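You operate a simulated robot arm through the tools that you are given. There is no shell and no other tool.

The job below is to be done with a simulated robot arm. You get a single attempt, and the scene is never put back.

## Task
Change the terminal panel to 5 A: top caps loose, upper links down, middle caps tight.
Fine: leave the source's output off.

Only the result counts: the job must be done as asked and must still hold three seconds after the hand-in. Knocking over, shifting, dropping, spilling or breaking anything else fails it. Lids that push on must go on centred and level and be pressed home; caps that screw on are set level and turned clockwise until they are tight.

## Robot
A 7-joint arm with a two-finger parallel gripper, fixed in place. Base frame: the origin is on the floor under the middle of its stand, x ahead of it, y to its left, z up. Lengths are in cm, angles in degrees, forces in N, time in s.
It reaches about 105.8 cm from its shoulder. Its first joint turns from -166.0 to 166.0 degrees. Payload 4.4 kg.
Tool frame: the origin (TCP) lies between the finger pads and is the grasp point; the fingertips stand 2.3 cm ahead of it; z points along the fingers, y is the line along which they close. The gripper opens to 9.4 cm. The fingers are 3.8 cm wide and 1 cm thick; the gripper's body (5.4 by 9.6 cm) begins 3.9 cm behind the TCP.
Orientation is that of the tool frame in the base frame, as a unit quaternion [w, x, y, z]. With the fingers straight down and closing along the base's y, the tool's x points along the base's -x, its y along +y and its z along -z.

## Interface
- The arm moves only by the tool apply_moves. Its argument "increments" is a list of rows, each a list of 3 entries, a list of its own where there are three numbers: the shift along the tool's x, y, z in cm, then the turn, a rotation vector about the tool's x, y, z in degrees, then the gripper command, from -1 (fully open) to 1 (shut), values between in proportion. In form: [[[x, y, z], [rx, ry, rz], gripper], ...]. A call has 1 to 20 rows; each row shifts and turns the commanded pose from where the row before left it, along the tool's axes as they then stand. Rows are played at 5 a second. More than 5 cm and 8.6 degrees between two rows, or a gripper value outside its range, and nothing of the call is played. Where a pose cannot be reached the arm comes as near as it can. A force on the tool above 90 N (or 10 N above the force at the start of the call, whichever is more), or a blocked arm, ends the call early, and 0.2 s more pass. The fingers move at their own pace (about 10.8 cm/s each) and stop on an object; they squeeze with about 28 N. The grip force told is the motor's: it shows also when the fingers shut on nothing. Time passes only in rows, and 0.2 s behind the last, so rows that do not move let the fingers close. The reply holds the time, the measured pose of the TCP, the force on the tool along the base axes, the opening and the grip force, in the units named above and with some noise, with the torque about the TCP (base axes, N m) and any sound that the robot's microphone picked up.
- Cameras (640 x 400 px; columns grow to the right, rows downward): "scene" is fixed at [39.95, -49.93, 133.36]; the picture's right is [-0.79, 0.62, 0.00], its down [0.55, 0.70, -0.45] and it looks along [-0.28, -0.36, -0.89] (base axes); focal length 336 px, centre (320, 200). "wrist" rides on the gripper at [8.6, 1.6, -7.5] in the tool frame; the picture's right is [-0.18, 0.98, 0.00], its down [-0.58, -0.11, -0.81] and it looks along [-0.79, -0.15, 0.59] (tool axes); focal length 243 px, centre (320, 200). There is no depth. A picture from a camera that has moved, and an enlarged one, comes with that camera's place and axes in the base frame and with its lens.
- get_image(camera): a new picture of that camera. The clock stands still meanwhile.
- zoom(camera, box): a new picture of the part [left, top, right, bottom] of that camera's present view, enlarged. The clock stands still meanwhile.
- sign_off(): hands the job in; it is judged then, once.

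Nothing tells you positions but the pictures and the camera data. Unless the task says otherwise, let go and move clear before handing in.

The tools are called after ">>>" as a command line: name --argument value ..., lists and objects as JSON in quotes. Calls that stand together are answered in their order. apply_moves: Moves the arm, as the interface text tells. Its arguments: {"type":"object","properties":{"increments":{"type":"array","items":{"type":"array"}}},"required":["increments"]} The other tools are called the same way: get_image (camera) takes a picture; zoom (camera, box) takes an enlarged picture of a part of a camera's view; sign_off () hands the job in.

At the start:

```text
time: 0.0
eef_pos: [20.17, -52.37, 105.95]
tcp_rot: [0.0, 0.001, 1.0, 0.0]
contact_force: [0.1, 0.8, 0.4]
ft_torque: [0.02, 0.0, -0.02]
gripper_width: 9.39
grasp_force: 0.0
```

scene: 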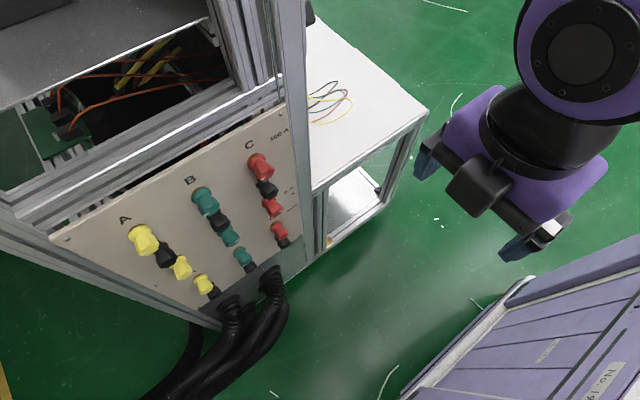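
wrist: 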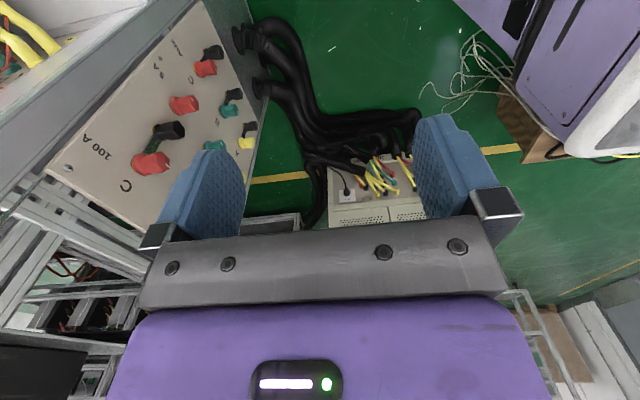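

I see a terminal panel on a frame with three columns (A yellow, B green, C red), each with several caps and black links. First I'll look closely at the panel with both cameras.

>>> zoom --camera "scene" --box '[50, 100, 310, 310]'

>>> zoom --camera "wrist" --box '[40, 0, 300, 230]'

>>> zoom --camera "scene" --box '[230, 110, 310, 260]'

```text
1.90 times, centred on (180, 205) of scene
camera zoom: at [39.95, -49.93, 133.36], right [-0.79, 0.62, 0.0], down [0.55, 0.7, -0.45], along [-0.28, -0.36, -0.89], focal length 640 px, centre (587, 190)
```

zoom: 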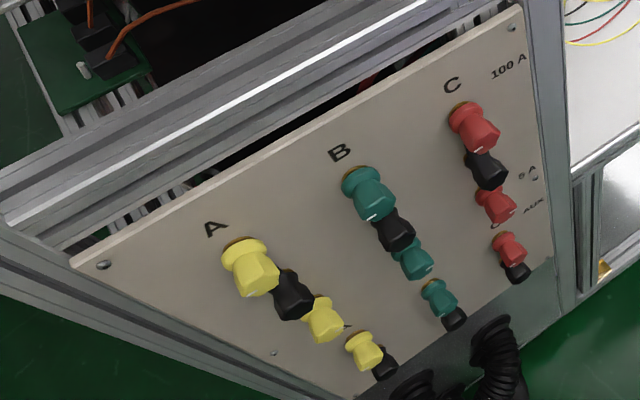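

```text
1.74 times, centred on (170, 115) of wrist
camera zoom: at [11.48, -50.74, 113.45], right [0.18, 0.98, 0.0], down [0.58, -0.11, 0.81], along [0.79, -0.15, -0.59], focal length 422 px, centre (581, 348)
```

zoom: 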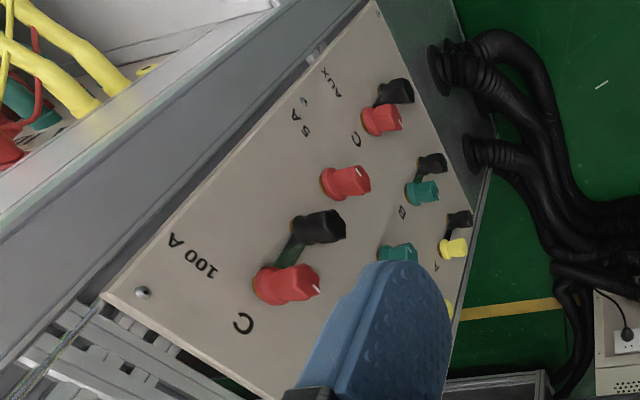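

```text
2.67 times, centred on (270, 185) of scene
camera zoom: at [39.95, -49.93, 133.36], right [-0.79, 0.62, 0.0], down [0.55, 0.7, -0.45], along [-0.28, -0.36, -0.89], focal length 896 px, centre (453, 240)
```

zoom: 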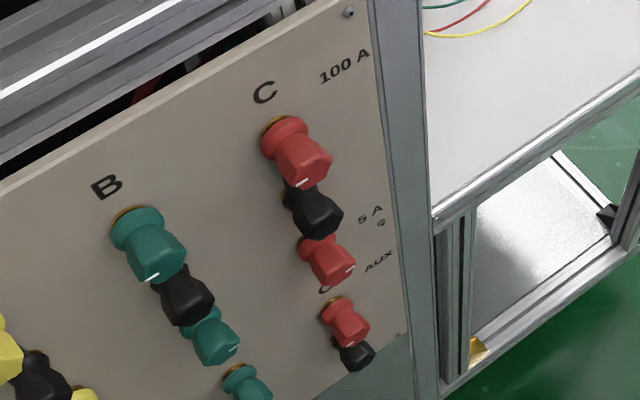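

The panel looks vertical at about y = -79 facing +y, spanning x ≈ 22–57 with its top at z ≈ 97, and column C at low x. I'll turn the gripper so the wrist camera faces the panel, moving in free space.

>>> apply_moves --increments '[[[-4, 0, 0], [0, 0, 0], -1], [[-4, 0, 0], [0, 0, 0], -1], [[-4, 0, 0], [0, 0, 0], -1], [[-4, 0, 0], [0, 0, 0], -1], [[0, 2, 0], [0, 0, 0], -1], [[0, 0, 0], [0, 0, 8.5], -1], [[0, 0, 0], [0, 0, 8.5], -1], [[0, 0, 0], [0, 0, 8.5], -1], [[0, 0, 0], [0, 0, 8.5], -1], [[0, 0, 0], [0, 0, 8.5], -1], [[0, 0, 0], [0, 0, 8.5], -1], [[0, 0, 0], [0, 0, 8.5], -1], [[0, 0, 0], [0, 0, 8.5], -1], [[0, 0, 0], [0, 0, 8.5], -1], [[0, 0, 0], [0, 0, 8.5], -1], [[0, 0, 0], [0, 0, 5], -1]]'

>>> get_image --camera "wrist"

>>> get_image --camera "scene"

```text
time: 3.4
eef_pos: [36.15, -50.36, 105.93]
tcp_rot: [-0.001, 0.707, 0.707, 0.0]
contact_force: [-0.3, 0.4, 0.9]
ft_torque: [0.0, -0.02, 0.0]
gripper_width: 9.41
grasp_force: 0.1
```

```text
taken
camera wrist: at [37.74, -41.71, 113.41], right [0.98, -0.19, 0.0], down [-0.11, -0.58, 0.81], along [-0.15, -0.79, -0.59], focal length 243 px, centre (320, 200)
```

wrist: 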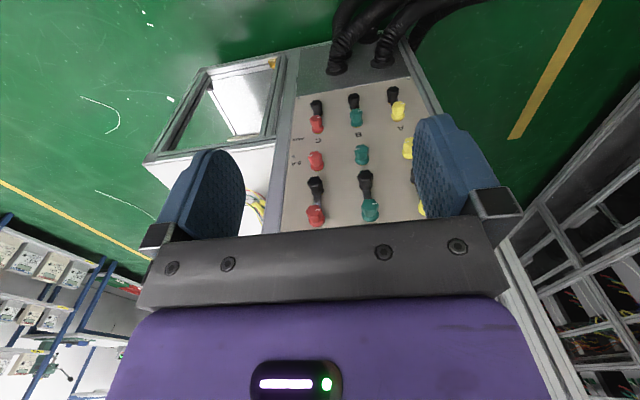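

```text
taken
```

scene: 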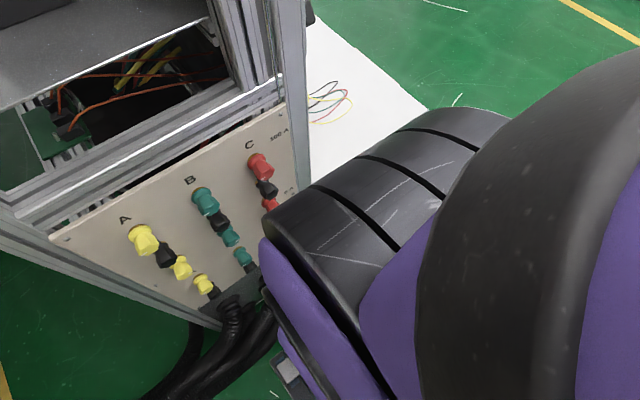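

The camera now faces the panel (the picture is upside down, so the top caps appear at the bottom). I'll zoom on the terminals.

>>> zoom --camera "wrist" --box '[280, 70, 420, 240]'

>>> zoom --camera "wrist" --box '[290, 160, 390, 230]'

>>> zoom --camera "wrist" --box '[290, 80, 420, 170]'

```text
2.35 times, centred on (350, 155) of wrist
camera zoom: at [37.74, -41.71, 113.41], right [0.98, -0.19, 0.0], down [-0.11, -0.58, 0.81], along [-0.15, -0.79, -0.59], focal length 571 px, centre (249, 306)
```

zoom: 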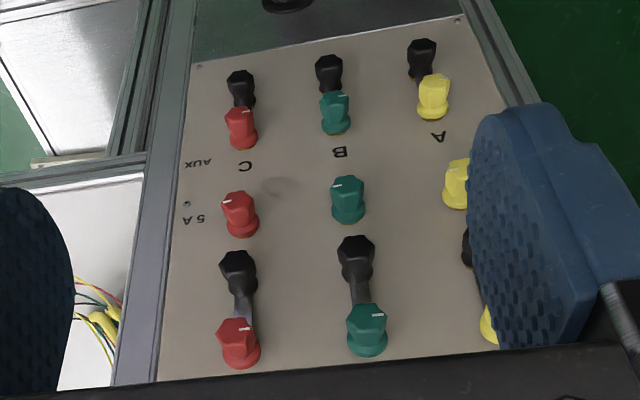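

```text
5.71 times, centred on (340, 195) of wrist
camera zoom: at [37.74, -41.71, 113.41], right [0.98, -0.19, 0.0], down [-0.11, -0.58, 0.81], along [-0.15, -0.79, -0.59], focal length 1386 px, centre (206, 229)
```

zoom: 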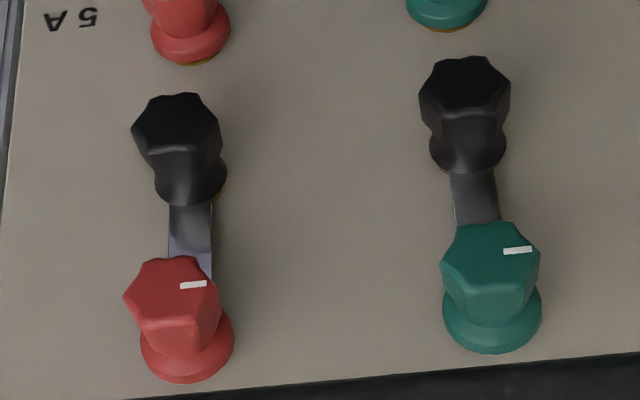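

```text
4.44 times, centred on (355, 125) of wrist
camera zoom: at [37.74, -41.71, 113.41], right [0.98, -0.19, 0.0], down [-0.11, -0.58, 0.81], along [-0.15, -0.79, -0.59], focal length 1078 px, centre (164, 533)
```

zoom: 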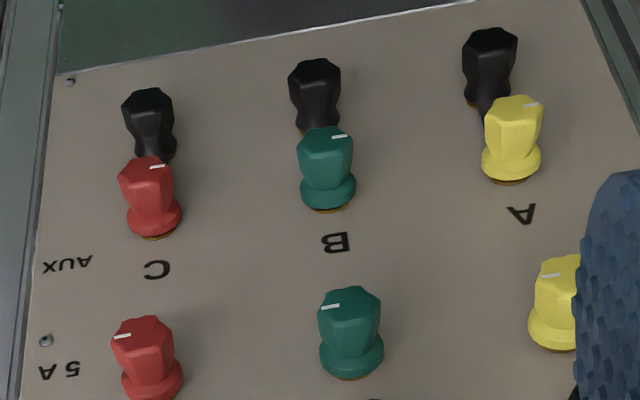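

The terminals sit at about x = 30 (C), 39.7 (B), 49.5 (A), with heights about 90.3 (top), 83.6 (black), 76.9 (middle), and AUX lower. I'll tilt the camera to look straight at the panel from closer in for details of the links and marks.

>>> apply_moves --increments '[[[0, 0, 0], [0, -7.2, 0], -1], [[0, 0, 0], [0, -7.2, 0], -1], [[0, 0, 0], [0, -7.2, 0], -1], [[0, 0, 0], [0, -7.2, 0], -1], [[0, 0, 0], [0, -7.2, 0], -1], [[-1.18, 0, 3.8], [0, 0, 0], -1], [[-1.18, 0, 3.8], [0, 0, 0], -1], [[-1.18, 0, 3.8], [0, 0, 0], -1], [[-1.18, 0, 3.8], [0, 0, 0], -1]]'

>>> get_image --camera "wrist"

>>> get_image --camera "scene"

```text
time: 5.4
eef_pos: [36.23, -62.97, 96.67]
tcp_rot: [0.218, 0.673, 0.671, -0.219]
contact_force: [-0.3, 0.2, 0.9]
ft_torque: [0.02, -0.01, 0.01]
gripper_width: 9.39
grasp_force: 0.0
```

```text
taken
camera wrist: at [37.9, -51.66, 97.62], right [0.98, -0.15, 0.11], down [-0.11, 0.0, 0.99], along [-0.15, -0.99, -0.01], focal length 243 px, centre (320, 200)
```

wrist: 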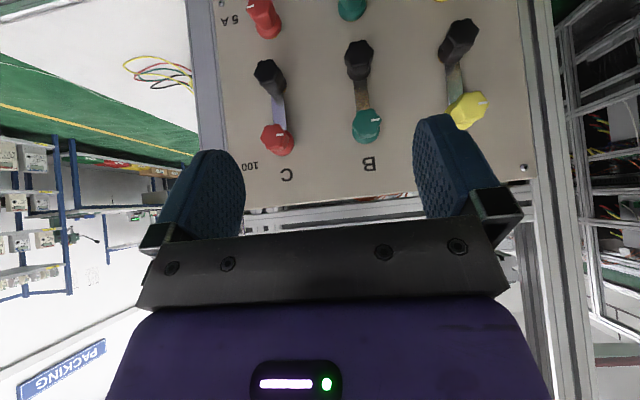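

```text
taken
```

scene: 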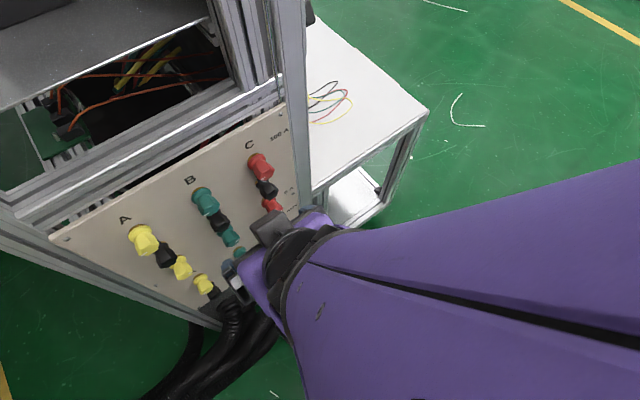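

Good frontal view (still upside down). Zooming on each column's upper link.

>>> zoom --camera "wrist" --box '[220, 0, 380, 160]'

>>> zoom --camera "wrist" --box '[400, 0, 540, 140]'

>>> zoom --camera "wrist" --box '[245, 50, 305, 165]'

```text
2.50 times, centred on (300, 80) of wrist
camera zoom: at [37.9, -51.66, 97.62], right [0.98, -0.15, 0.11], down [-0.11, 0.0, 0.99], along [-0.15, -0.99, -0.01], focal length 606 px, centre (370, 500)
```

zoom: 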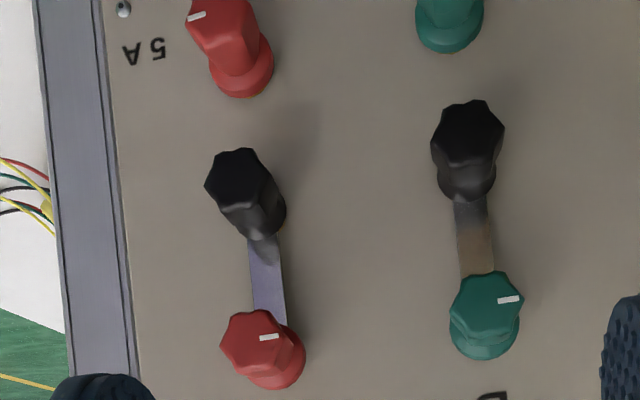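

```text
2.86 times, centred on (470, 70) of wrist
camera zoom: at [37.9, -51.66, 97.62], right [0.98, -0.15, 0.11], down [-0.11, 0.0, 0.99], along [-0.15, -0.99, -0.01], focal length 693 px, centre (-109, 571)
```

zoom: 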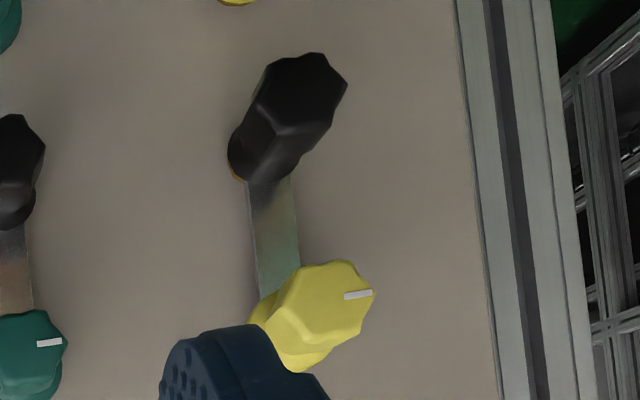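

```text
3.48 times, centred on (275, 108) of wrist
camera zoom: at [37.9, -51.66, 97.62], right [0.98, -0.15, 0.11], down [-0.11, 0.0, 0.99], along [-0.15, -0.99, -0.01], focal length 844 px, centre (476, 522)
```

zoom: 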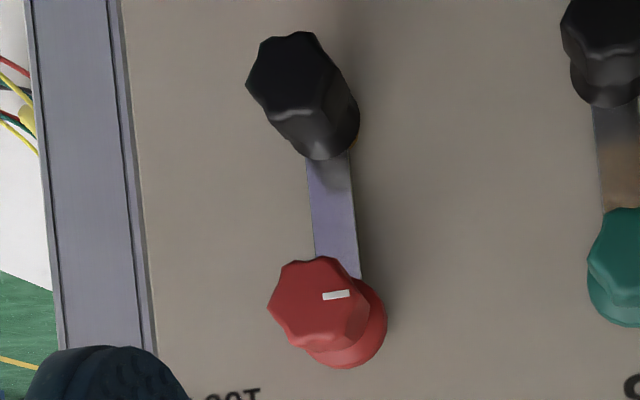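

The marks on the top caps point toward +X (tight), those on the middle caps point toward -X (slackened). I'll now point the fingers straight at the panel (-Y) and line up in front of the C top cap, staying well back.

>>> apply_moves --increments '[[[0, 0, 0], [0, -7.7, 0], -1], [[0, 0, 0], [0, -7.7, 0], -1], [[0, 0, 0], [0, -7.7, 0], -1], [[0, 0, 0], [0, -7.7, 0], -1], [[0, 0, 0], [0, -7.7, 0], -1], [[0, 0, 0], [0, -7.7, 0], -0.2], [[0, 0, 0], [0, -7.7, 0], -0.2], [[2.0, -2.1, 0], [0, 0, 0], -0.2], [[2.0, -2.1, 0], [0, 0, 0], -0.2], [[2.0, -2.1, 0], [0, 0, 0], -0.2], [[0, 0, 0], [0, 0, 0], -0.2]]'

>>> get_image --camera "wrist"

>>> get_image --camera "scene"

```text
time: 7.8
eef_pos: [29.86, -63.06, 90.64]
tcp_rot: [0.5, 0.5, 0.501, -0.499]
contact_force: [-0.1, 0.4, -0.9]
ft_torque: [0.03, -0.01, 0.0]
gripper_width: 5.63
grasp_force: 0.0
```

```text
taken
camera wrist: at [31.53, -55.65, 82.01], right [0.98, 0.0, 0.18], down [-0.11, 0.81, 0.58], along [-0.15, -0.59, 0.79], focal length 243 px, centre (320, 200)
```

wrist: 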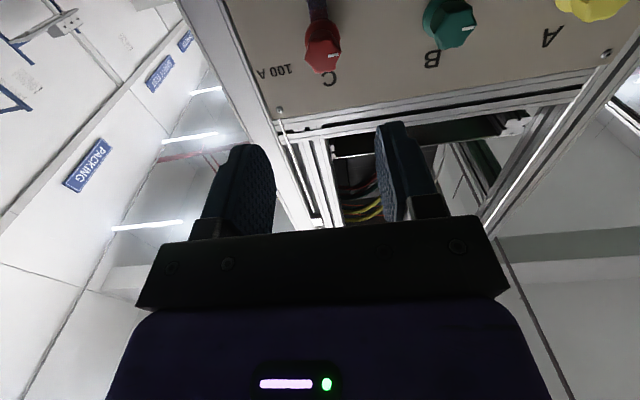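

```text
taken
```

scene: 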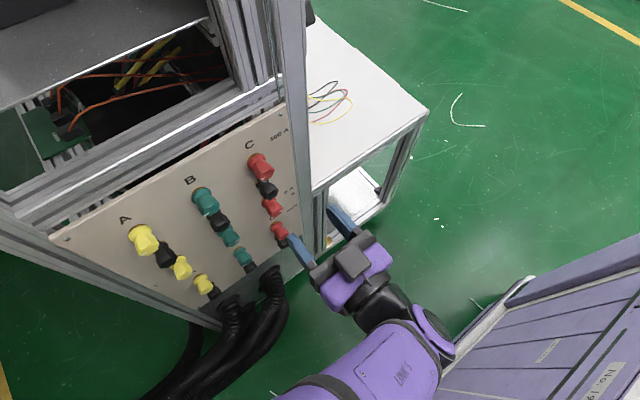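

>>> zoom --camera "wrist" --box '[260, 0, 380, 100]'

>>> zoom --camera "wrist" --box '[400, 0, 640, 100]'

```text
4.00 times, centred on (320, 50) of wrist
camera zoom: at [31.53, -55.65, 82.01], right [0.98, 0.0, 0.18], down [-0.11, 0.81, 0.58], along [-0.15, -0.59, 0.79], focal length 970 px, centre (320, 800)
```

zoom: 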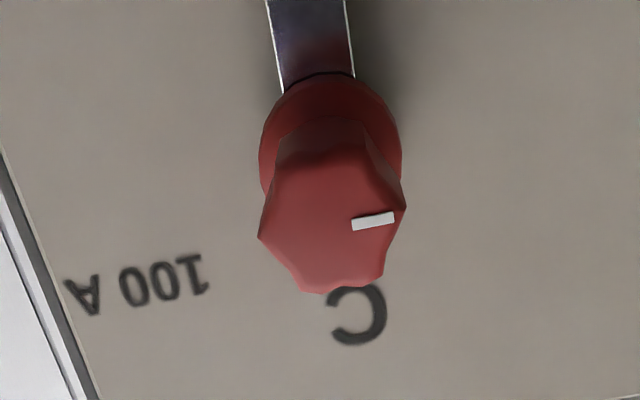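

```text
2.67 times, centred on (520, 50) of wrist
camera zoom: at [31.53, -55.65, 82.01], right [0.98, 0.0, 0.18], down [-0.11, 0.81, 0.58], along [-0.15, -0.59, 0.79], focal length 647 px, centre (-213, 600)
```

zoom: 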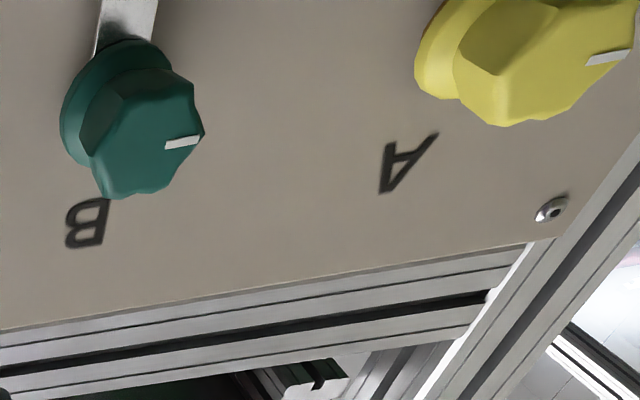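

C top cap's axis is at about (30.2, 90.3) with its face at y ≈ -75.3. I'll align, pre-turn the wrist clockwise to gain loosening travel, and approach part-way.

>>> apply_moves --increments '[[[0.3, 0.34, 0], [0, 0, 0], -0.2], [[0, 0, 0], [0, 0, 8.4], -0.2], [[0, 0, 0], [0, 0, 8.4], -0.2], [[0, 0, 0], [0, 0, 8.4], -0.2], [[0, 0, 0], [0, 0, 8.4], -0.2], [[0, 0, 0], [0, 0, 8.4], -0.2], [[0, 0, 3], [0, 0, 0], -0.2], [[0, 0, 3], [0, 0, 0], -0.2], [[0, 0, 2], [0, 0, 0], -0.2], [[0, 0, 0], [0, 0, 0], -0.2]]'

>>> get_image --camera "wrist"

>>> zoom --camera "scene" --box '[180, 110, 380, 290]'

```text
time: 10.0
eef_pos: [30.02, -71.1, 90.13]
tcp_rot: [0.645, 0.646, 0.288, -0.288]
contact_force: [0.8, 0.3, 0.3]
ft_torque: [-0.02, 0.01, 0.01]
gripper_width: 5.66
grasp_force: 0.1
```

```text
taken
camera wrist: at [37.06, -63.74, 84.86], right [0.61, 0.0, 0.79], down [-0.47, 0.81, 0.36], along [-0.64, -0.59, 0.49], focal length 243 px, centre (320, 200)
```

wrist: 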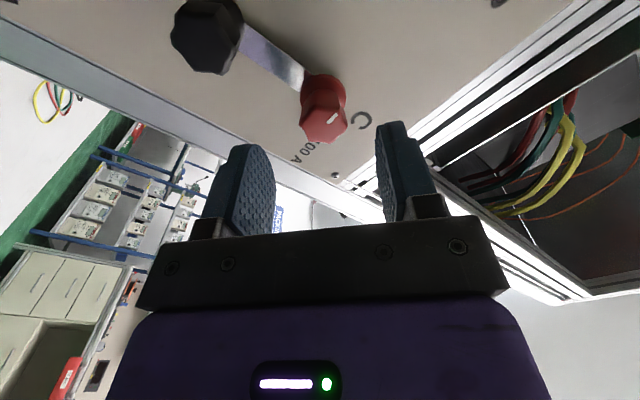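

```text
2.22 times, centred on (280, 200) of scene
camera zoom: at [39.95, -49.93, 133.36], right [-0.79, 0.62, 0.0], down [0.55, 0.7, -0.45], along [-0.28, -0.36, -0.89], focal length 747 px, centre (409, 200)
```

zoom: 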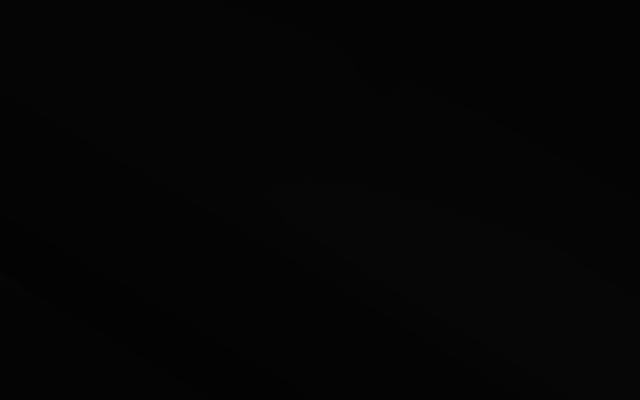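

The cap is centred ahead of the fingers; I'll advance and close on it.

>>> apply_moves --increments '[[[0, 0.25, 1.5], [0, 0, 0], -0.2], [[0, 0, 1.2], [0, 0, 0], -0.2], [[0, 0, 1.2], [0, 0, 0], -0.2], [[0, 0, 0], [0, 0, 0], -0.2]]'

>>> get_image --camera "wrist"

```text
time: 11.0
eef_pos: [30.46, -75.06, 90.35]
tcp_rot: [0.645, 0.648, 0.287, -0.288]
contact_force: [0.2, 1.9, -1.1]
ft_torque: [0.01, 0.0, -0.02]
gripper_width: 5.63
grasp_force: 0.0
```

```text
taken
camera wrist: at [37.33, -67.63, 84.98], right [0.61, 0.0, 0.79], down [-0.47, 0.81, 0.36], along [-0.64, -0.59, 0.49], focal length 243 px, centre (320, 200)
```

wrist: 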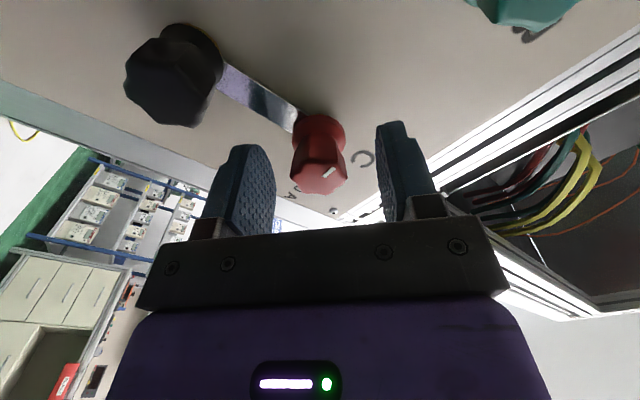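

The red cap sits centrally between the fingers. Closing now.

>>> apply_moves --increments '[[[0, 0, 0], [0, 0, 0], 1], [[0, 0, 0], [0, 0, 0], 1], [[0, 0, 0], [0, 0, 0], 1], [[0, 0, 0], [0, 0, 0], 1]]'

>>> get_image --camera "wrist"

```text
time: 12.0
eef_pos: [30.2, -75.01, 90.22]
tcp_rot: [0.645, 0.647, 0.287, -0.287]
contact_force: [-8.6, -1.1, -9.0]
ft_torque: [-0.19, 0.01, -0.35]
gripper_width: 2.52
grasp_force: 44.9
```

```text
taken
camera wrist: at [37.25, -67.63, 84.94], right [0.61, 0.0, 0.79], down [-0.47, 0.81, 0.36], along [-0.64, -0.59, 0.49], focal length 243 px, centre (320, 200)
```

wrist: 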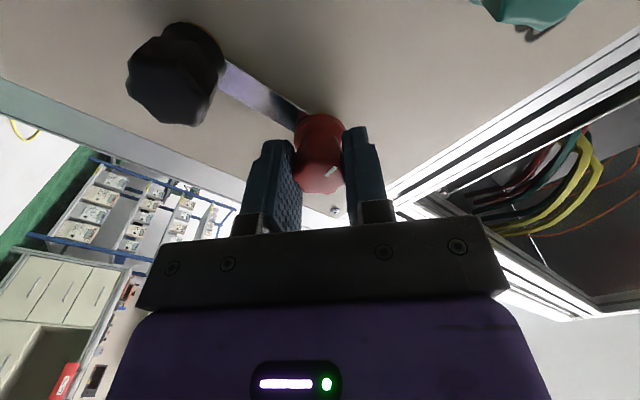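

Gripped at 2.5 cm width. I'll relax the small sideways offset and start turning counter-clockwise to loosen.

>>> apply_moves --increments '[[[0, -0.22, 0], [0, 0, 0], 1], [[0, 0, 0], [0, 0, -7], 1], [[0, 0, 0], [0, 0, -7], 1], [[0, 0, 0], [0, 0, -7], 1]]'

>>> get_image --camera "wrist"

```text
time: 13.0
eef_pos: [30.24, -75.12, 90.05]
tcp_rot: [0.583, 0.582, 0.401, -0.401]
contact_force: [3.7, -6.4, 9.8]
ft_torque: [-0.29, -0.03, -0.01]
gripper_width: 2.51
grasp_force: 44.7
```

```text
taken
camera wrist: at [34.81, -67.63, 82.74], right [0.85, 0.0, 0.52], down [-0.31, 0.81, 0.5], along [-0.42, -0.59, 0.69], focal length 243 px, centre (320, 200)
```

wrist: 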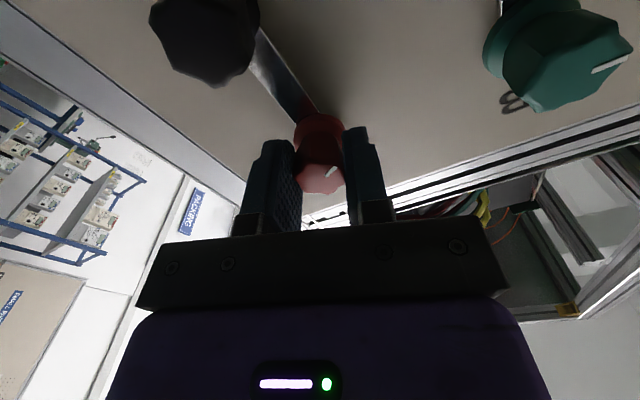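

The mark turns with the fingers, so the cap is rotating with the grip. I'll continue loosening with a small centring correction.

>>> apply_moves --increments '[[[-0.13, 0.1, 0], [0, 0, -7], 1], [[0, 0, 0], [0, 0, -7], 1], [[0, 0, 0], [0, 0, -7], 1], [[0, 0, 0], [0, 0, -7], 1], [[0, 0, 0], [0, 0, -7], 1], [[0, 0, 0], [0, 0, -7], 1], [[0, 0, 0], [0, 0, -7], 1], [[0, 0, 0], [0, 0, -7], 1], [[0, 0, 0], [0, 0, -7], 1]]'

>>> get_image --camera "wrist"

```text
time: 15.0
eef_pos: [30.11, -75.14, 90.25]
tcp_rot: [0.286, 0.288, 0.647, -0.645]
contact_force: [-10.5, -26.8, -12.0]
ft_torque: [0.34, 0.0, -0.2]
gripper_width: 2.51
grasp_force: 45.6
```

```text
taken
camera wrist: at [25.54, -67.59, 82.79], right [0.85, 0.0, -0.52], down [0.31, 0.8, 0.51], along [0.42, -0.59, 0.69], focal length 243 px, centre (320, 200)
```

wrist: 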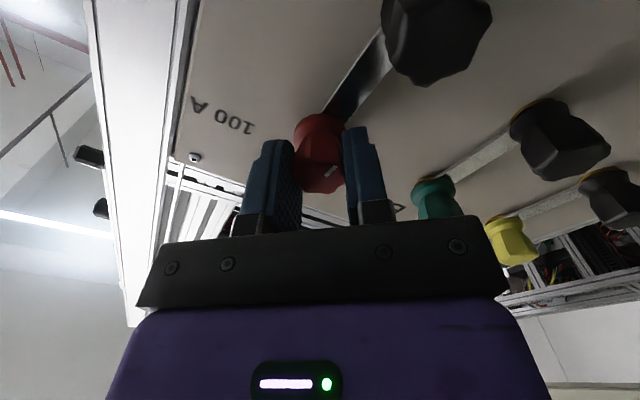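

>>> zoom --camera "wrist" --box '[270, 40, 430, 220]'

>>> get_image --camera "scene"

```text
2.22 times, centred on (350, 130) of wrist
camera zoom: at [25.54, -67.59, 82.79], right [0.85, 0.0, -0.52], down [0.31, 0.8, 0.51], along [0.42, -0.59, 0.69], focal length 539 px, centre (253, 356)
```

zoom: 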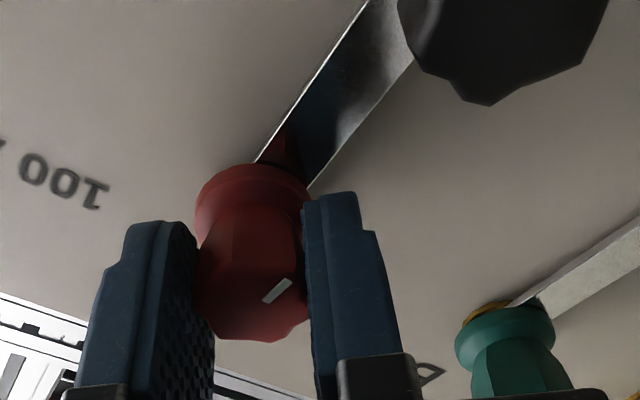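

```text
taken
```

scene: 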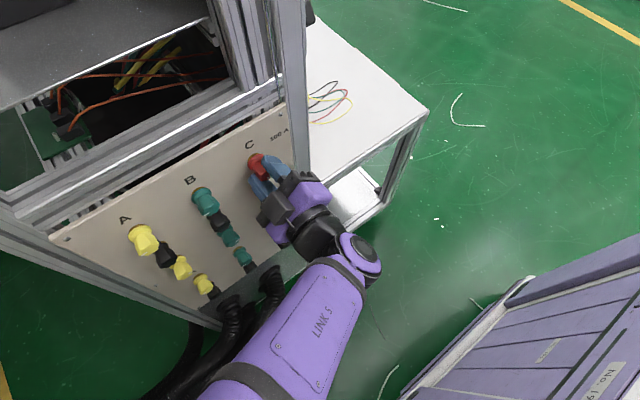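

I want to understand the axial force direction, so a tiny test shift along the cap axis.

>>> apply_moves --increments '[[[0, 0, 0.1], [0, 0, 0], 1], [[0, 0, 0], [0, 0, 0], 1]]'

```text
time: 15.6
eef_pos: [30.19, -75.1, 90.27]
tcp_rot: [0.287, 0.288, 0.647, -0.645]
contact_force: [-9.5, -9.2, -6.9]
ft_torque: [0.42, 0.0, -0.4]
gripper_width: 2.52
grasp_force: 45.1
```

The axial force is just the pads creeping along the tapered knob. I'll open, turn the wrist back and regrasp for another stroke.

>>> apply_moves --increments '[[[0, 0, -0.1], [0, 0, 0], -0.06], [[0, 0, 0], [0, 0, 0], -0.06], [[0, 0, 0], [0, 0, 8.5], -0.06], [[0, 0, 0], [0, 0, 8.5], -0.06], [[0, 0, 0], [0, 0, 8.5], -0.06], [[0, 0, 0], [0, 0, 8.5], -0.06], [[0, 0, 0], [0, 0, 8.5], -0.06], [[0, 0, 0], [0, 0, 8.5], -0.06], [[0, 0, 0], [0, 0, 8.5], -0.06], [[0, 0, 0], [0, 0, 8.5], -0.06], [[0, 0, 0], [0, 0, 8.5], -0.06], [[0, 0, 0], [0, 0, 8.5], -0.06], [[0, 0, 0], [0, 0, 0], -0.06]]'

>>> get_image --camera "wrist"

>>> zoom --camera "wrist" --box '[220, 90, 420, 230]'

```text
time: 18.4
eef_pos: [30.25, -75.1, 90.26]
tcp_rot: [0.648, 0.649, 0.282, -0.281]
contact_force: [-0.8, -0.4, -0.8]
ft_torque: [0.02, -0.01, 0.02]
gripper_width: 5.0
grasp_force: 0.0
```

```text
taken
camera wrist: at [37.32, -67.53, 85.17], right [0.59, 0.0, 0.81], down [-0.48, 0.81, 0.35], along [-0.65, -0.59, 0.48], focal length 243 px, centre (320, 200)
```

wrist: 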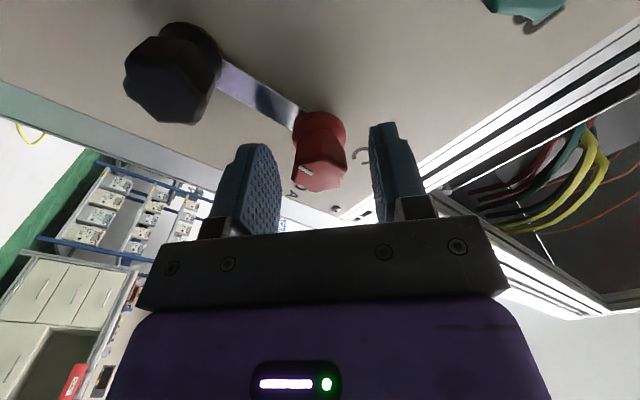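

```text
2.86 times, centred on (320, 160) of wrist
camera zoom: at [37.32, -67.53, 85.17], right [0.59, 0.0, 0.81], down [-0.48, 0.81, 0.35], along [-0.65, -0.59, 0.48], focal length 693 px, centre (320, 314)
```

zoom: 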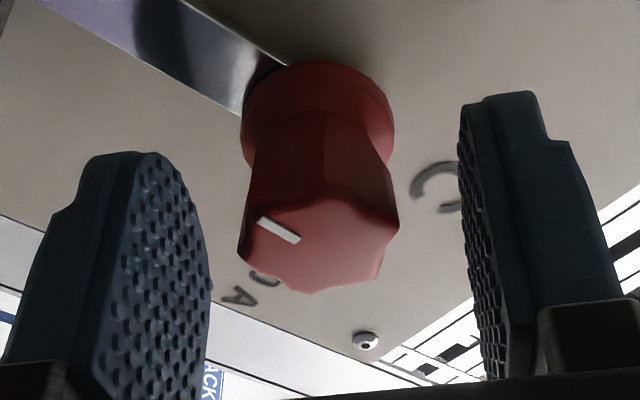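

The mark has turned about 85° counter-clockwise. Another stroke to reach about half a turn.

>>> apply_moves --increments '[[[0, 0, 0], [0, 0, 0], 1], [[0, 0, 0], [0, 0, 0], 1], [[0, 0, 0], [0, 0, 0], 1], [[0, 0, 0], [0, 0, -8], 1], [[0, 0, 0], [0, 0, -8], 1], [[0, 0, 0], [0, 0, -8], 1], [[0, 0, 0], [0, 0, -8], 1], [[0, 0, 0], [0, 0, -8], 1], [[0, 0, 0], [0, 0, -8], 1], [[0, 0, 0], [0, 0, -8], 1], [[0, 0, 0], [0, 0, -8], 1], [[0, 0, 0], [0, 0, -8], 1], [[0, 0, 0], [0, 0, -8], 1], [[0, 0, 0], [0, 0, -8], 1], [[0, 0, 0], [0, 0, -8], 1], [[0, 0, 0], [0, 0, 0], 1]]'

>>> zoom --camera "wrist" --box '[220, 60, 420, 230]'

```text
time: 21.8
eef_pos: [30.18, -74.88, 90.33]
tcp_rot: [0.223, 0.224, 0.671, -0.67]
contact_force: [-3.0, -4.3, 0.4]
ft_torque: [0.2, -0.01, -0.26]
gripper_width: 2.51
grasp_force: 44.8
```

```text
2.35 times, centred on (320, 145) of wrist
camera zoom: at [24.27, -67.54, 83.87], right [0.74, 0.0, -0.68], down [0.4, 0.81, 0.44], along [0.54, -0.59, 0.59], focal length 571 px, centre (320, 329)
```

zoom: 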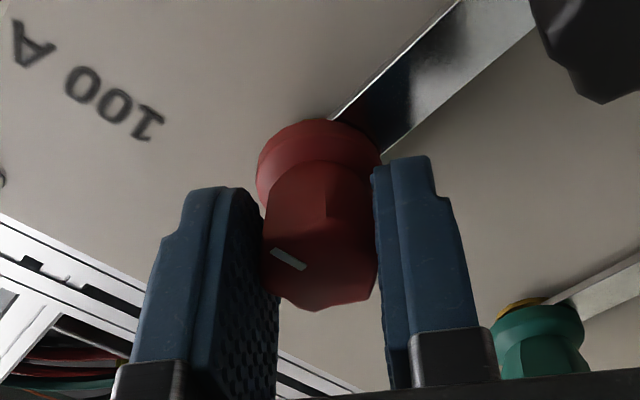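

The C top cap is about half a turn loose. I'll let go, back off and inspect the cap and link.

>>> apply_moves --increments '[[[0, 0, 0], [0, 0, 0], -0.06], [[0, 0, 0], [0, 0, 0], -0.06], [[0, 0, -2], [0, 0, 0], -0.06], [[0, 0, -2.5], [0, 0, 0], -0.06], [[0, 0, -2.5], [0, 0, 8], -0.06], [[0, 0, 0], [0, 0, 8], -0.06], [[0, 0, 0], [0, 0, 8], -0.06], [[0, 0, 0], [0, 0, 8], -0.06], [[0, 0, 0], [0, 0, 8], -0.06], [[0, 0, 0], [0, 0, 8], -0.06], [[0, 0, 0], [0, 0, 5], -0.06], [[0, 0, 0], [0, 0, 0], -0.06]]'

>>> get_image --camera "wrist"

>>> zoom --camera "wrist" --box '[240, 0, 400, 160]'

>>> zoom --camera "scene" --box '[180, 130, 310, 240]'

```text
time: 24.4
eef_pos: [30.36, -67.97, 90.2]
tcp_rot: [0.5, 0.5, 0.5, -0.5]
contact_force: [-0.1, -0.2, 0.8]
ft_torque: [-0.01, -0.01, 0.04]
gripper_width: 4.98
grasp_force: 0.0
```

```text
taken
camera wrist: at [31.89, -60.49, 81.66], right [0.98, 0.0, 0.19], down [-0.11, 0.81, 0.58], along [-0.15, -0.59, 0.79], focal length 243 px, centre (320, 200)
```

wrist: 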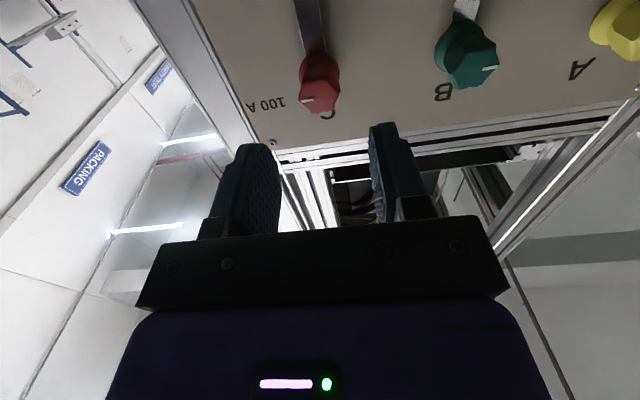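

```text
2.50 times, centred on (320, 80) of wrist
camera zoom: at [31.89, -60.49, 81.66], right [0.98, 0.0, 0.19], down [-0.11, 0.81, 0.58], along [-0.15, -0.59, 0.79], focal length 606 px, centre (320, 500)
```

zoom: 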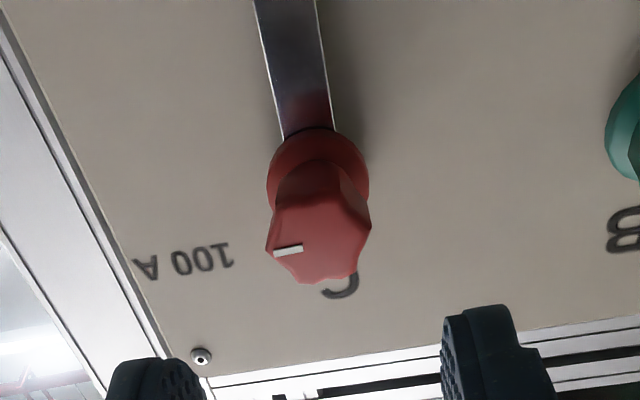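

```text
3.64 times, centred on (245, 185) of scene
camera zoom: at [39.95, -49.93, 133.36], right [-0.79, 0.62, 0.0], down [0.55, 0.7, -0.45], along [-0.28, -0.36, -0.89], focal length 1222 px, centre (593, 254)
```

zoom: 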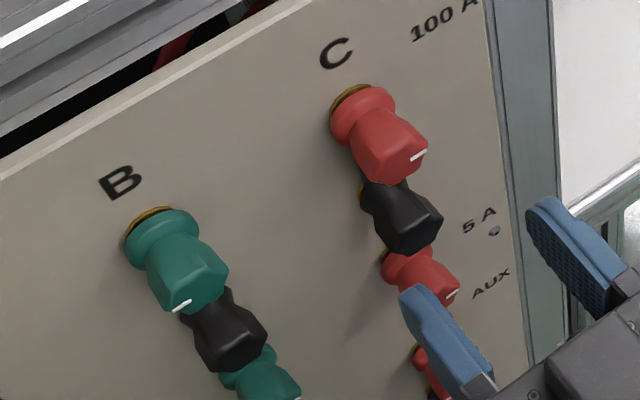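

The C top mark now points -X like the loose middle caps. Next I'll turn the wrist 90° with fingers shut (2 cm tall along Z) and look at the link edge-on, positioned on the -X side of the C link, still well back.

>>> apply_moves --increments '[[[1.6, -1.6, 0], [0, 0, 0], 1], [[1.6, -1.6, 0], [0, 0, 0], 1], [[0, 0, 0], [0, 0, 8.2], 1], [[0, 0, 0], [0, 0, 8.2], 1], [[0, 0, 0], [0, 0, 8.2], 1], [[0, 0, 0], [0, 0, 8.2], 1], [[0, 0, 0], [0, 0, 8.2], 1], [[0, 0, 0], [0, 0, 8.2], 1], [[0, 0, 0], [0, 0, 8.2], 1], [[0, 0, 0], [0, 0, 8.2], 1], [[0, 0, 0], [0, 0, 8.2], 1], [[0, 0, 0], [0, 0, 8.2], 1], [[0, 0, 0], [0, 0, 8], 1], [[0, 0, 0], [0, 0, 0], 1]]'

>>> get_image --camera "wrist"

>>> zoom --camera "wrist" --box '[220, 60, 460, 210]'

```text
time: 27.4
eef_pos: [27.09, -67.94, 87.08]
tcp_rot: [0.706, 0.708, -0.001, 0.001]
contact_force: [-0.1, 0.0, 0.0]
ft_torque: [0.03, 0.02, 0.03]
gripper_width: 0.0
grasp_force: 27.6
```

```text
taken
camera wrist: at [35.71, -60.55, 88.78], right [-0.19, 0.0, 0.98], down [-0.58, 0.81, -0.11], along [-0.79, -0.59, -0.15], focal length 243 px, centre (320, 200)
```

wrist: 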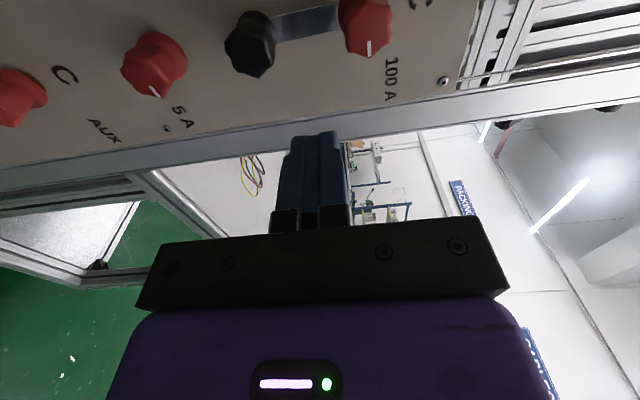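

```text
2.67 times, centred on (340, 135) of wrist
camera zoom: at [35.71, -60.55, 88.78], right [-0.19, 0.0, 0.98], down [-0.58, 0.81, -0.11], along [-0.79, -0.59, -0.15], focal length 647 px, centre (267, 373)
```

zoom: 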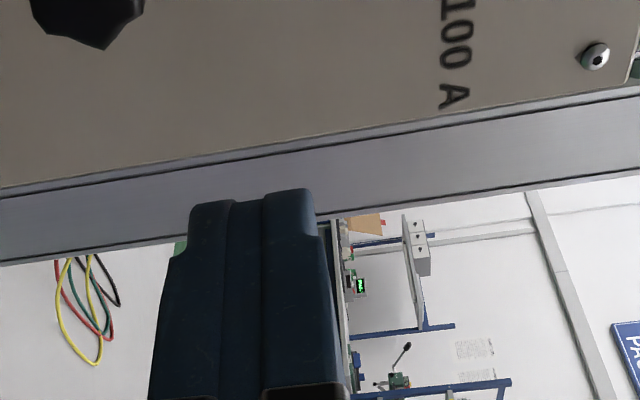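

>>> zoom --camera "wrist" --box '[200, 0, 440, 120]'

>>> zoom --camera "wrist" --box '[0, 0, 220, 140]'

```text
2.67 times, centred on (320, 60) of wrist
camera zoom: at [35.71, -60.55, 88.78], right [-0.19, 0.0, 0.98], down [-0.58, 0.81, -0.11], along [-0.79, -0.59, -0.15], focal length 647 px, centre (320, 573)
```

zoom: 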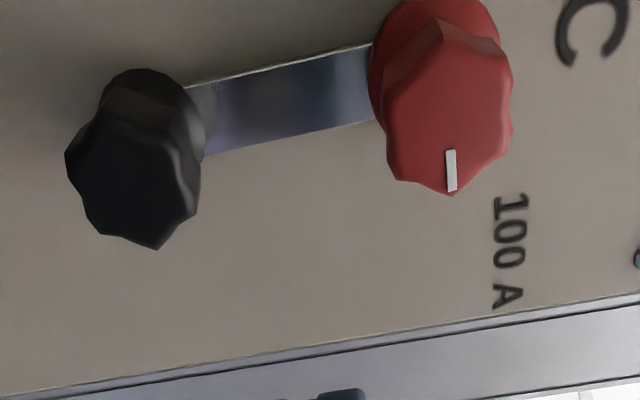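

```text
2.86 times, centred on (110, 70) of wrist
camera zoom: at [35.71, -60.55, 88.78], right [-0.19, 0.0, 0.98], down [-0.58, 0.81, -0.11], along [-0.79, -0.59, -0.15], focal length 693 px, centre (920, 571)
```

zoom: 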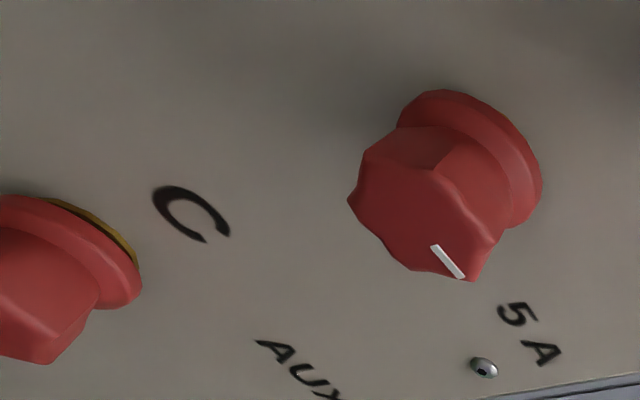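

I need to see how far each cap's flange stands off the panel, so I'll tilt the wrist camera to look along -X, grazing the panel, from between columns B and C.

>>> apply_moves --increments '[[[0, 0, 0], [0, -7.2, 0], 1], [[0, 0, 0], [0, -7.2, 0], 1], [[0, 0, 0], [0, -7.2, 0], 1], [[0, 0, 0], [0, -7.2, 0], 1], [[0, 0, 0], [0, -7.2, 0], 1], [[0, -2, 1], [0, 0, 0], 1], [[0, -2, 1], [0, 0, 0], 1], [[0, 0, 1], [0, 0, 0], 1], [[0, 0, 1], [0, 0, 0], 1], [[0, 0, 0], [0, 0, 0], 1]]'

>>> get_image --camera "wrist"

>>> get_image --camera "scene"

```text
time: 29.6
eef_pos: [24.69, -71.17, 83.04]
tcp_rot: [0.672, 0.673, -0.218, -0.219]
contact_force: [0.2, 0.0, 0.4]
ft_torque: [-0.03, -0.01, -0.02]
gripper_width: 0.0
grasp_force: 28.6
```

```text
taken
camera wrist: at [36.07, -70.27, 84.67], right [-0.15, 0.11, 0.98], down [0.0, 0.99, -0.11], along [-0.99, -0.01, -0.15], focal length 243 px, centre (320, 200)
```

wrist: 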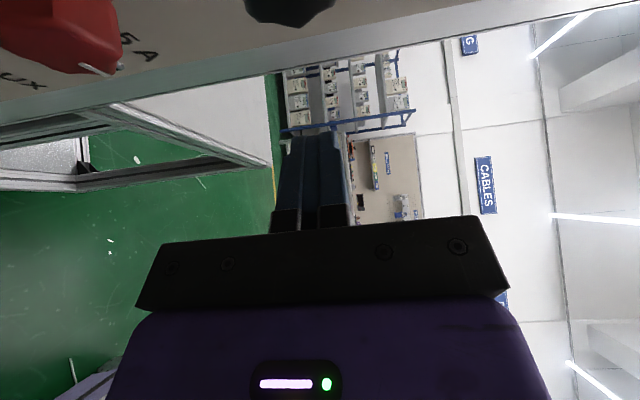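

```text
taken
```

scene: 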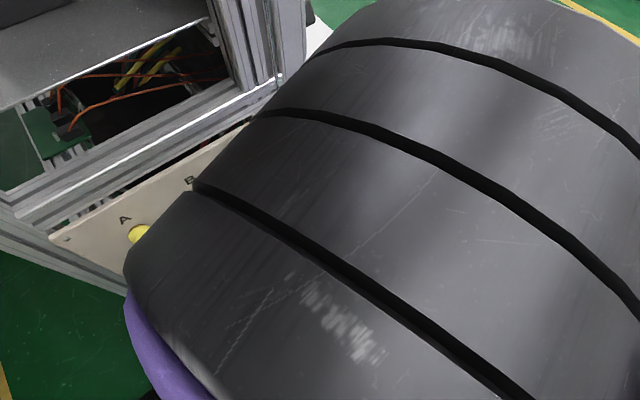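

The view was too shallow; I'll shift sideways so the camera sits over column B and looks across at column C's flanges.

>>> apply_moves --increments '[[[1.65, 0, -1.1], [0, 0, 0], 1], [[1.65, 0, -1.1], [0, 0, 0], 1], [[1.65, 0, -1.03], [0, 0, 0], 1], [[0, 0, 0], [0, 0, 0], 1]]'

>>> get_image --camera "wrist"

>>> zoom --camera "wrist" --box '[100, 0, 500, 140]'

```text
time: 30.6
eef_pos: [30.69, -71.52, 83.22]
tcp_rot: [0.672, 0.673, -0.217, -0.219]
contact_force: [0.1, -0.3, 0.0]
ft_torque: [0.0, 0.01, -0.04]
gripper_width: 0.0
grasp_force: 27.5
```

```text
taken
camera wrist: at [42.09, -70.62, 84.86], right [-0.15, 0.11, 0.98], down [0.0, 0.99, -0.11], along [-0.99, -0.01, -0.15], focal length 243 px, centre (320, 200)
```

wrist: 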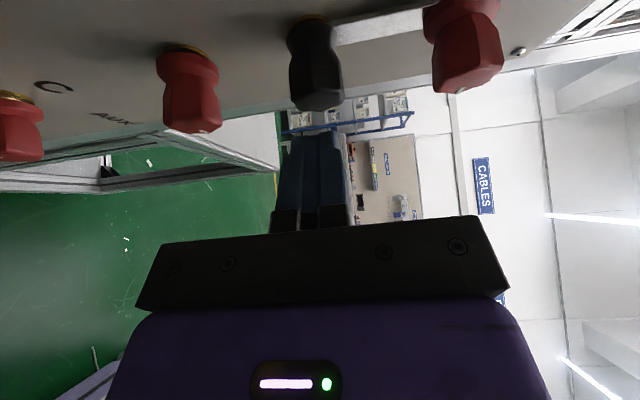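

```text
1.60 times, centred on (300, 70) of wrist
camera zoom: at [42.09, -70.62, 84.86], right [-0.15, 0.11, 0.98], down [0.0, 0.99, -0.11], along [-0.99, -0.01, -0.15], focal length 388 px, centre (352, 408)
```

zoom: 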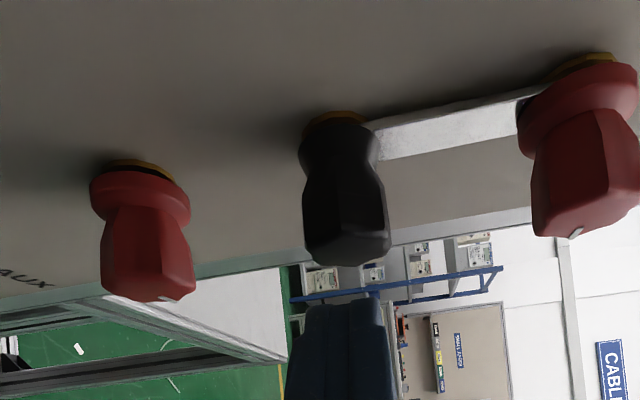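

Excellent side view. Zooming in on the gaps.

>>> zoom --camera "wrist" --box '[400, 0, 520, 100]'

>>> zoom --camera "wrist" --box '[140, 20, 240, 100]'

>>> zoom --camera "wrist" --box '[270, 0, 370, 80]'

```text
4.00 times, centred on (460, 50) of wrist
camera zoom: at [42.09, -70.62, 84.86], right [-0.15, 0.11, 0.98], down [0.0, 0.99, -0.11], along [-0.99, -0.01, -0.15], focal length 970 px, centre (-240, 800)
```

zoom: 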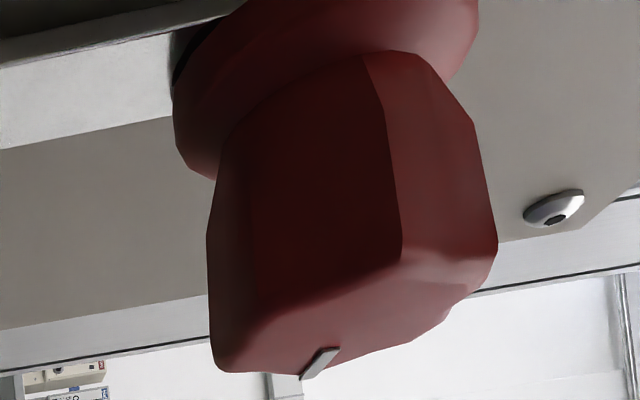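

```text
5.00 times, centred on (190, 60) of wrist
camera zoom: at [42.09, -70.62, 84.86], right [-0.15, 0.11, 0.98], down [0.0, 0.99, -0.11], along [-0.99, -0.01, -0.15], focal length 1213 px, centre (970, 900)
```

zoom: 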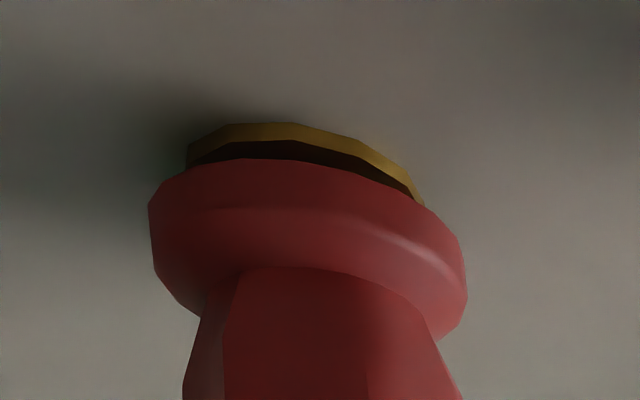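

```text
5.00 times, centred on (320, 40) of wrist
camera zoom: at [42.09, -70.62, 84.86], right [-0.15, 0.11, 0.98], down [0.0, 0.99, -0.11], along [-0.99, -0.01, -0.15], focal length 1213 px, centre (320, 1000)
```

zoom: 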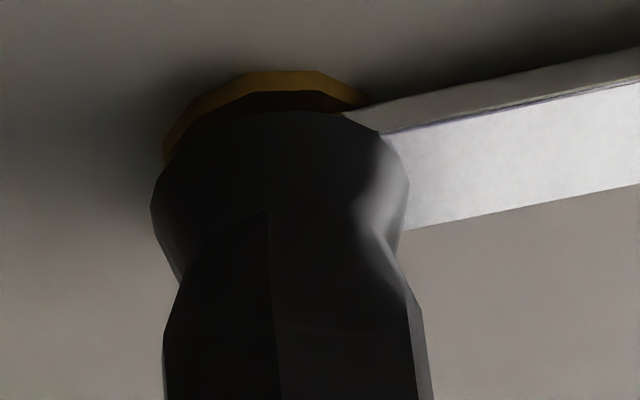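

The loosened caps show a clear gap between flange and brass seat, and the link is about 0.35 cm thick at y ≈ -78.75. I'll straighten the tool and bring the shut fingertips in beside the C link on its -X side, between top and black caps.

>>> apply_moves --increments '[[[0, 0, -2], [0, 7.2, 0], 1], [[0, 0, 0], [0, 7.2, 0], 1], [[0, 0, 0], [0, 7.2, 0], 1], [[0, 0, 0], [0, 7.2, 0], 1], [[0, 0, 0], [0, 7.2, 0], 1], [[-2.4, 1.8, 0], [0, 0, 0], 1], [[-2.5, 1.8, 0], [0, 0, 0], 1], [[0, 0, 0], [0, 0, 0], 1]]'

>>> get_image --camera "wrist"

```text
time: 32.4
eef_pos: [26.92, -69.98, 86.7]
tcp_rot: [0.706, 0.708, 0.0, 0.0]
contact_force: [0.6, -0.6, -0.1]
ft_torque: [-0.01, -0.02, 0.0]
gripper_width: 0.0
grasp_force: 28.4
```

```text
taken
camera wrist: at [35.52, -62.59, 88.41], right [-0.18, 0.0, 0.98], down [-0.58, 0.81, -0.11], along [-0.79, -0.59, -0.15], focal length 243 px, centre (320, 200)
```

wrist: 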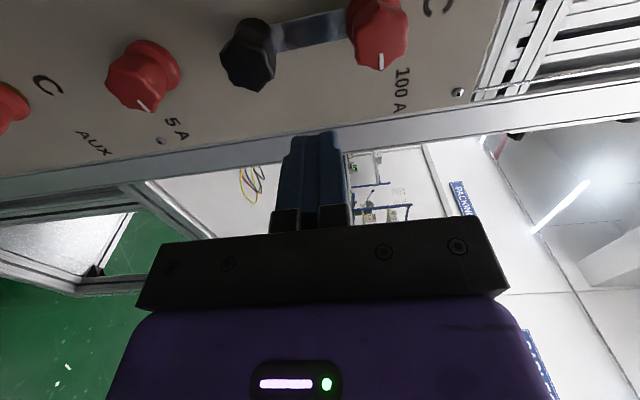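

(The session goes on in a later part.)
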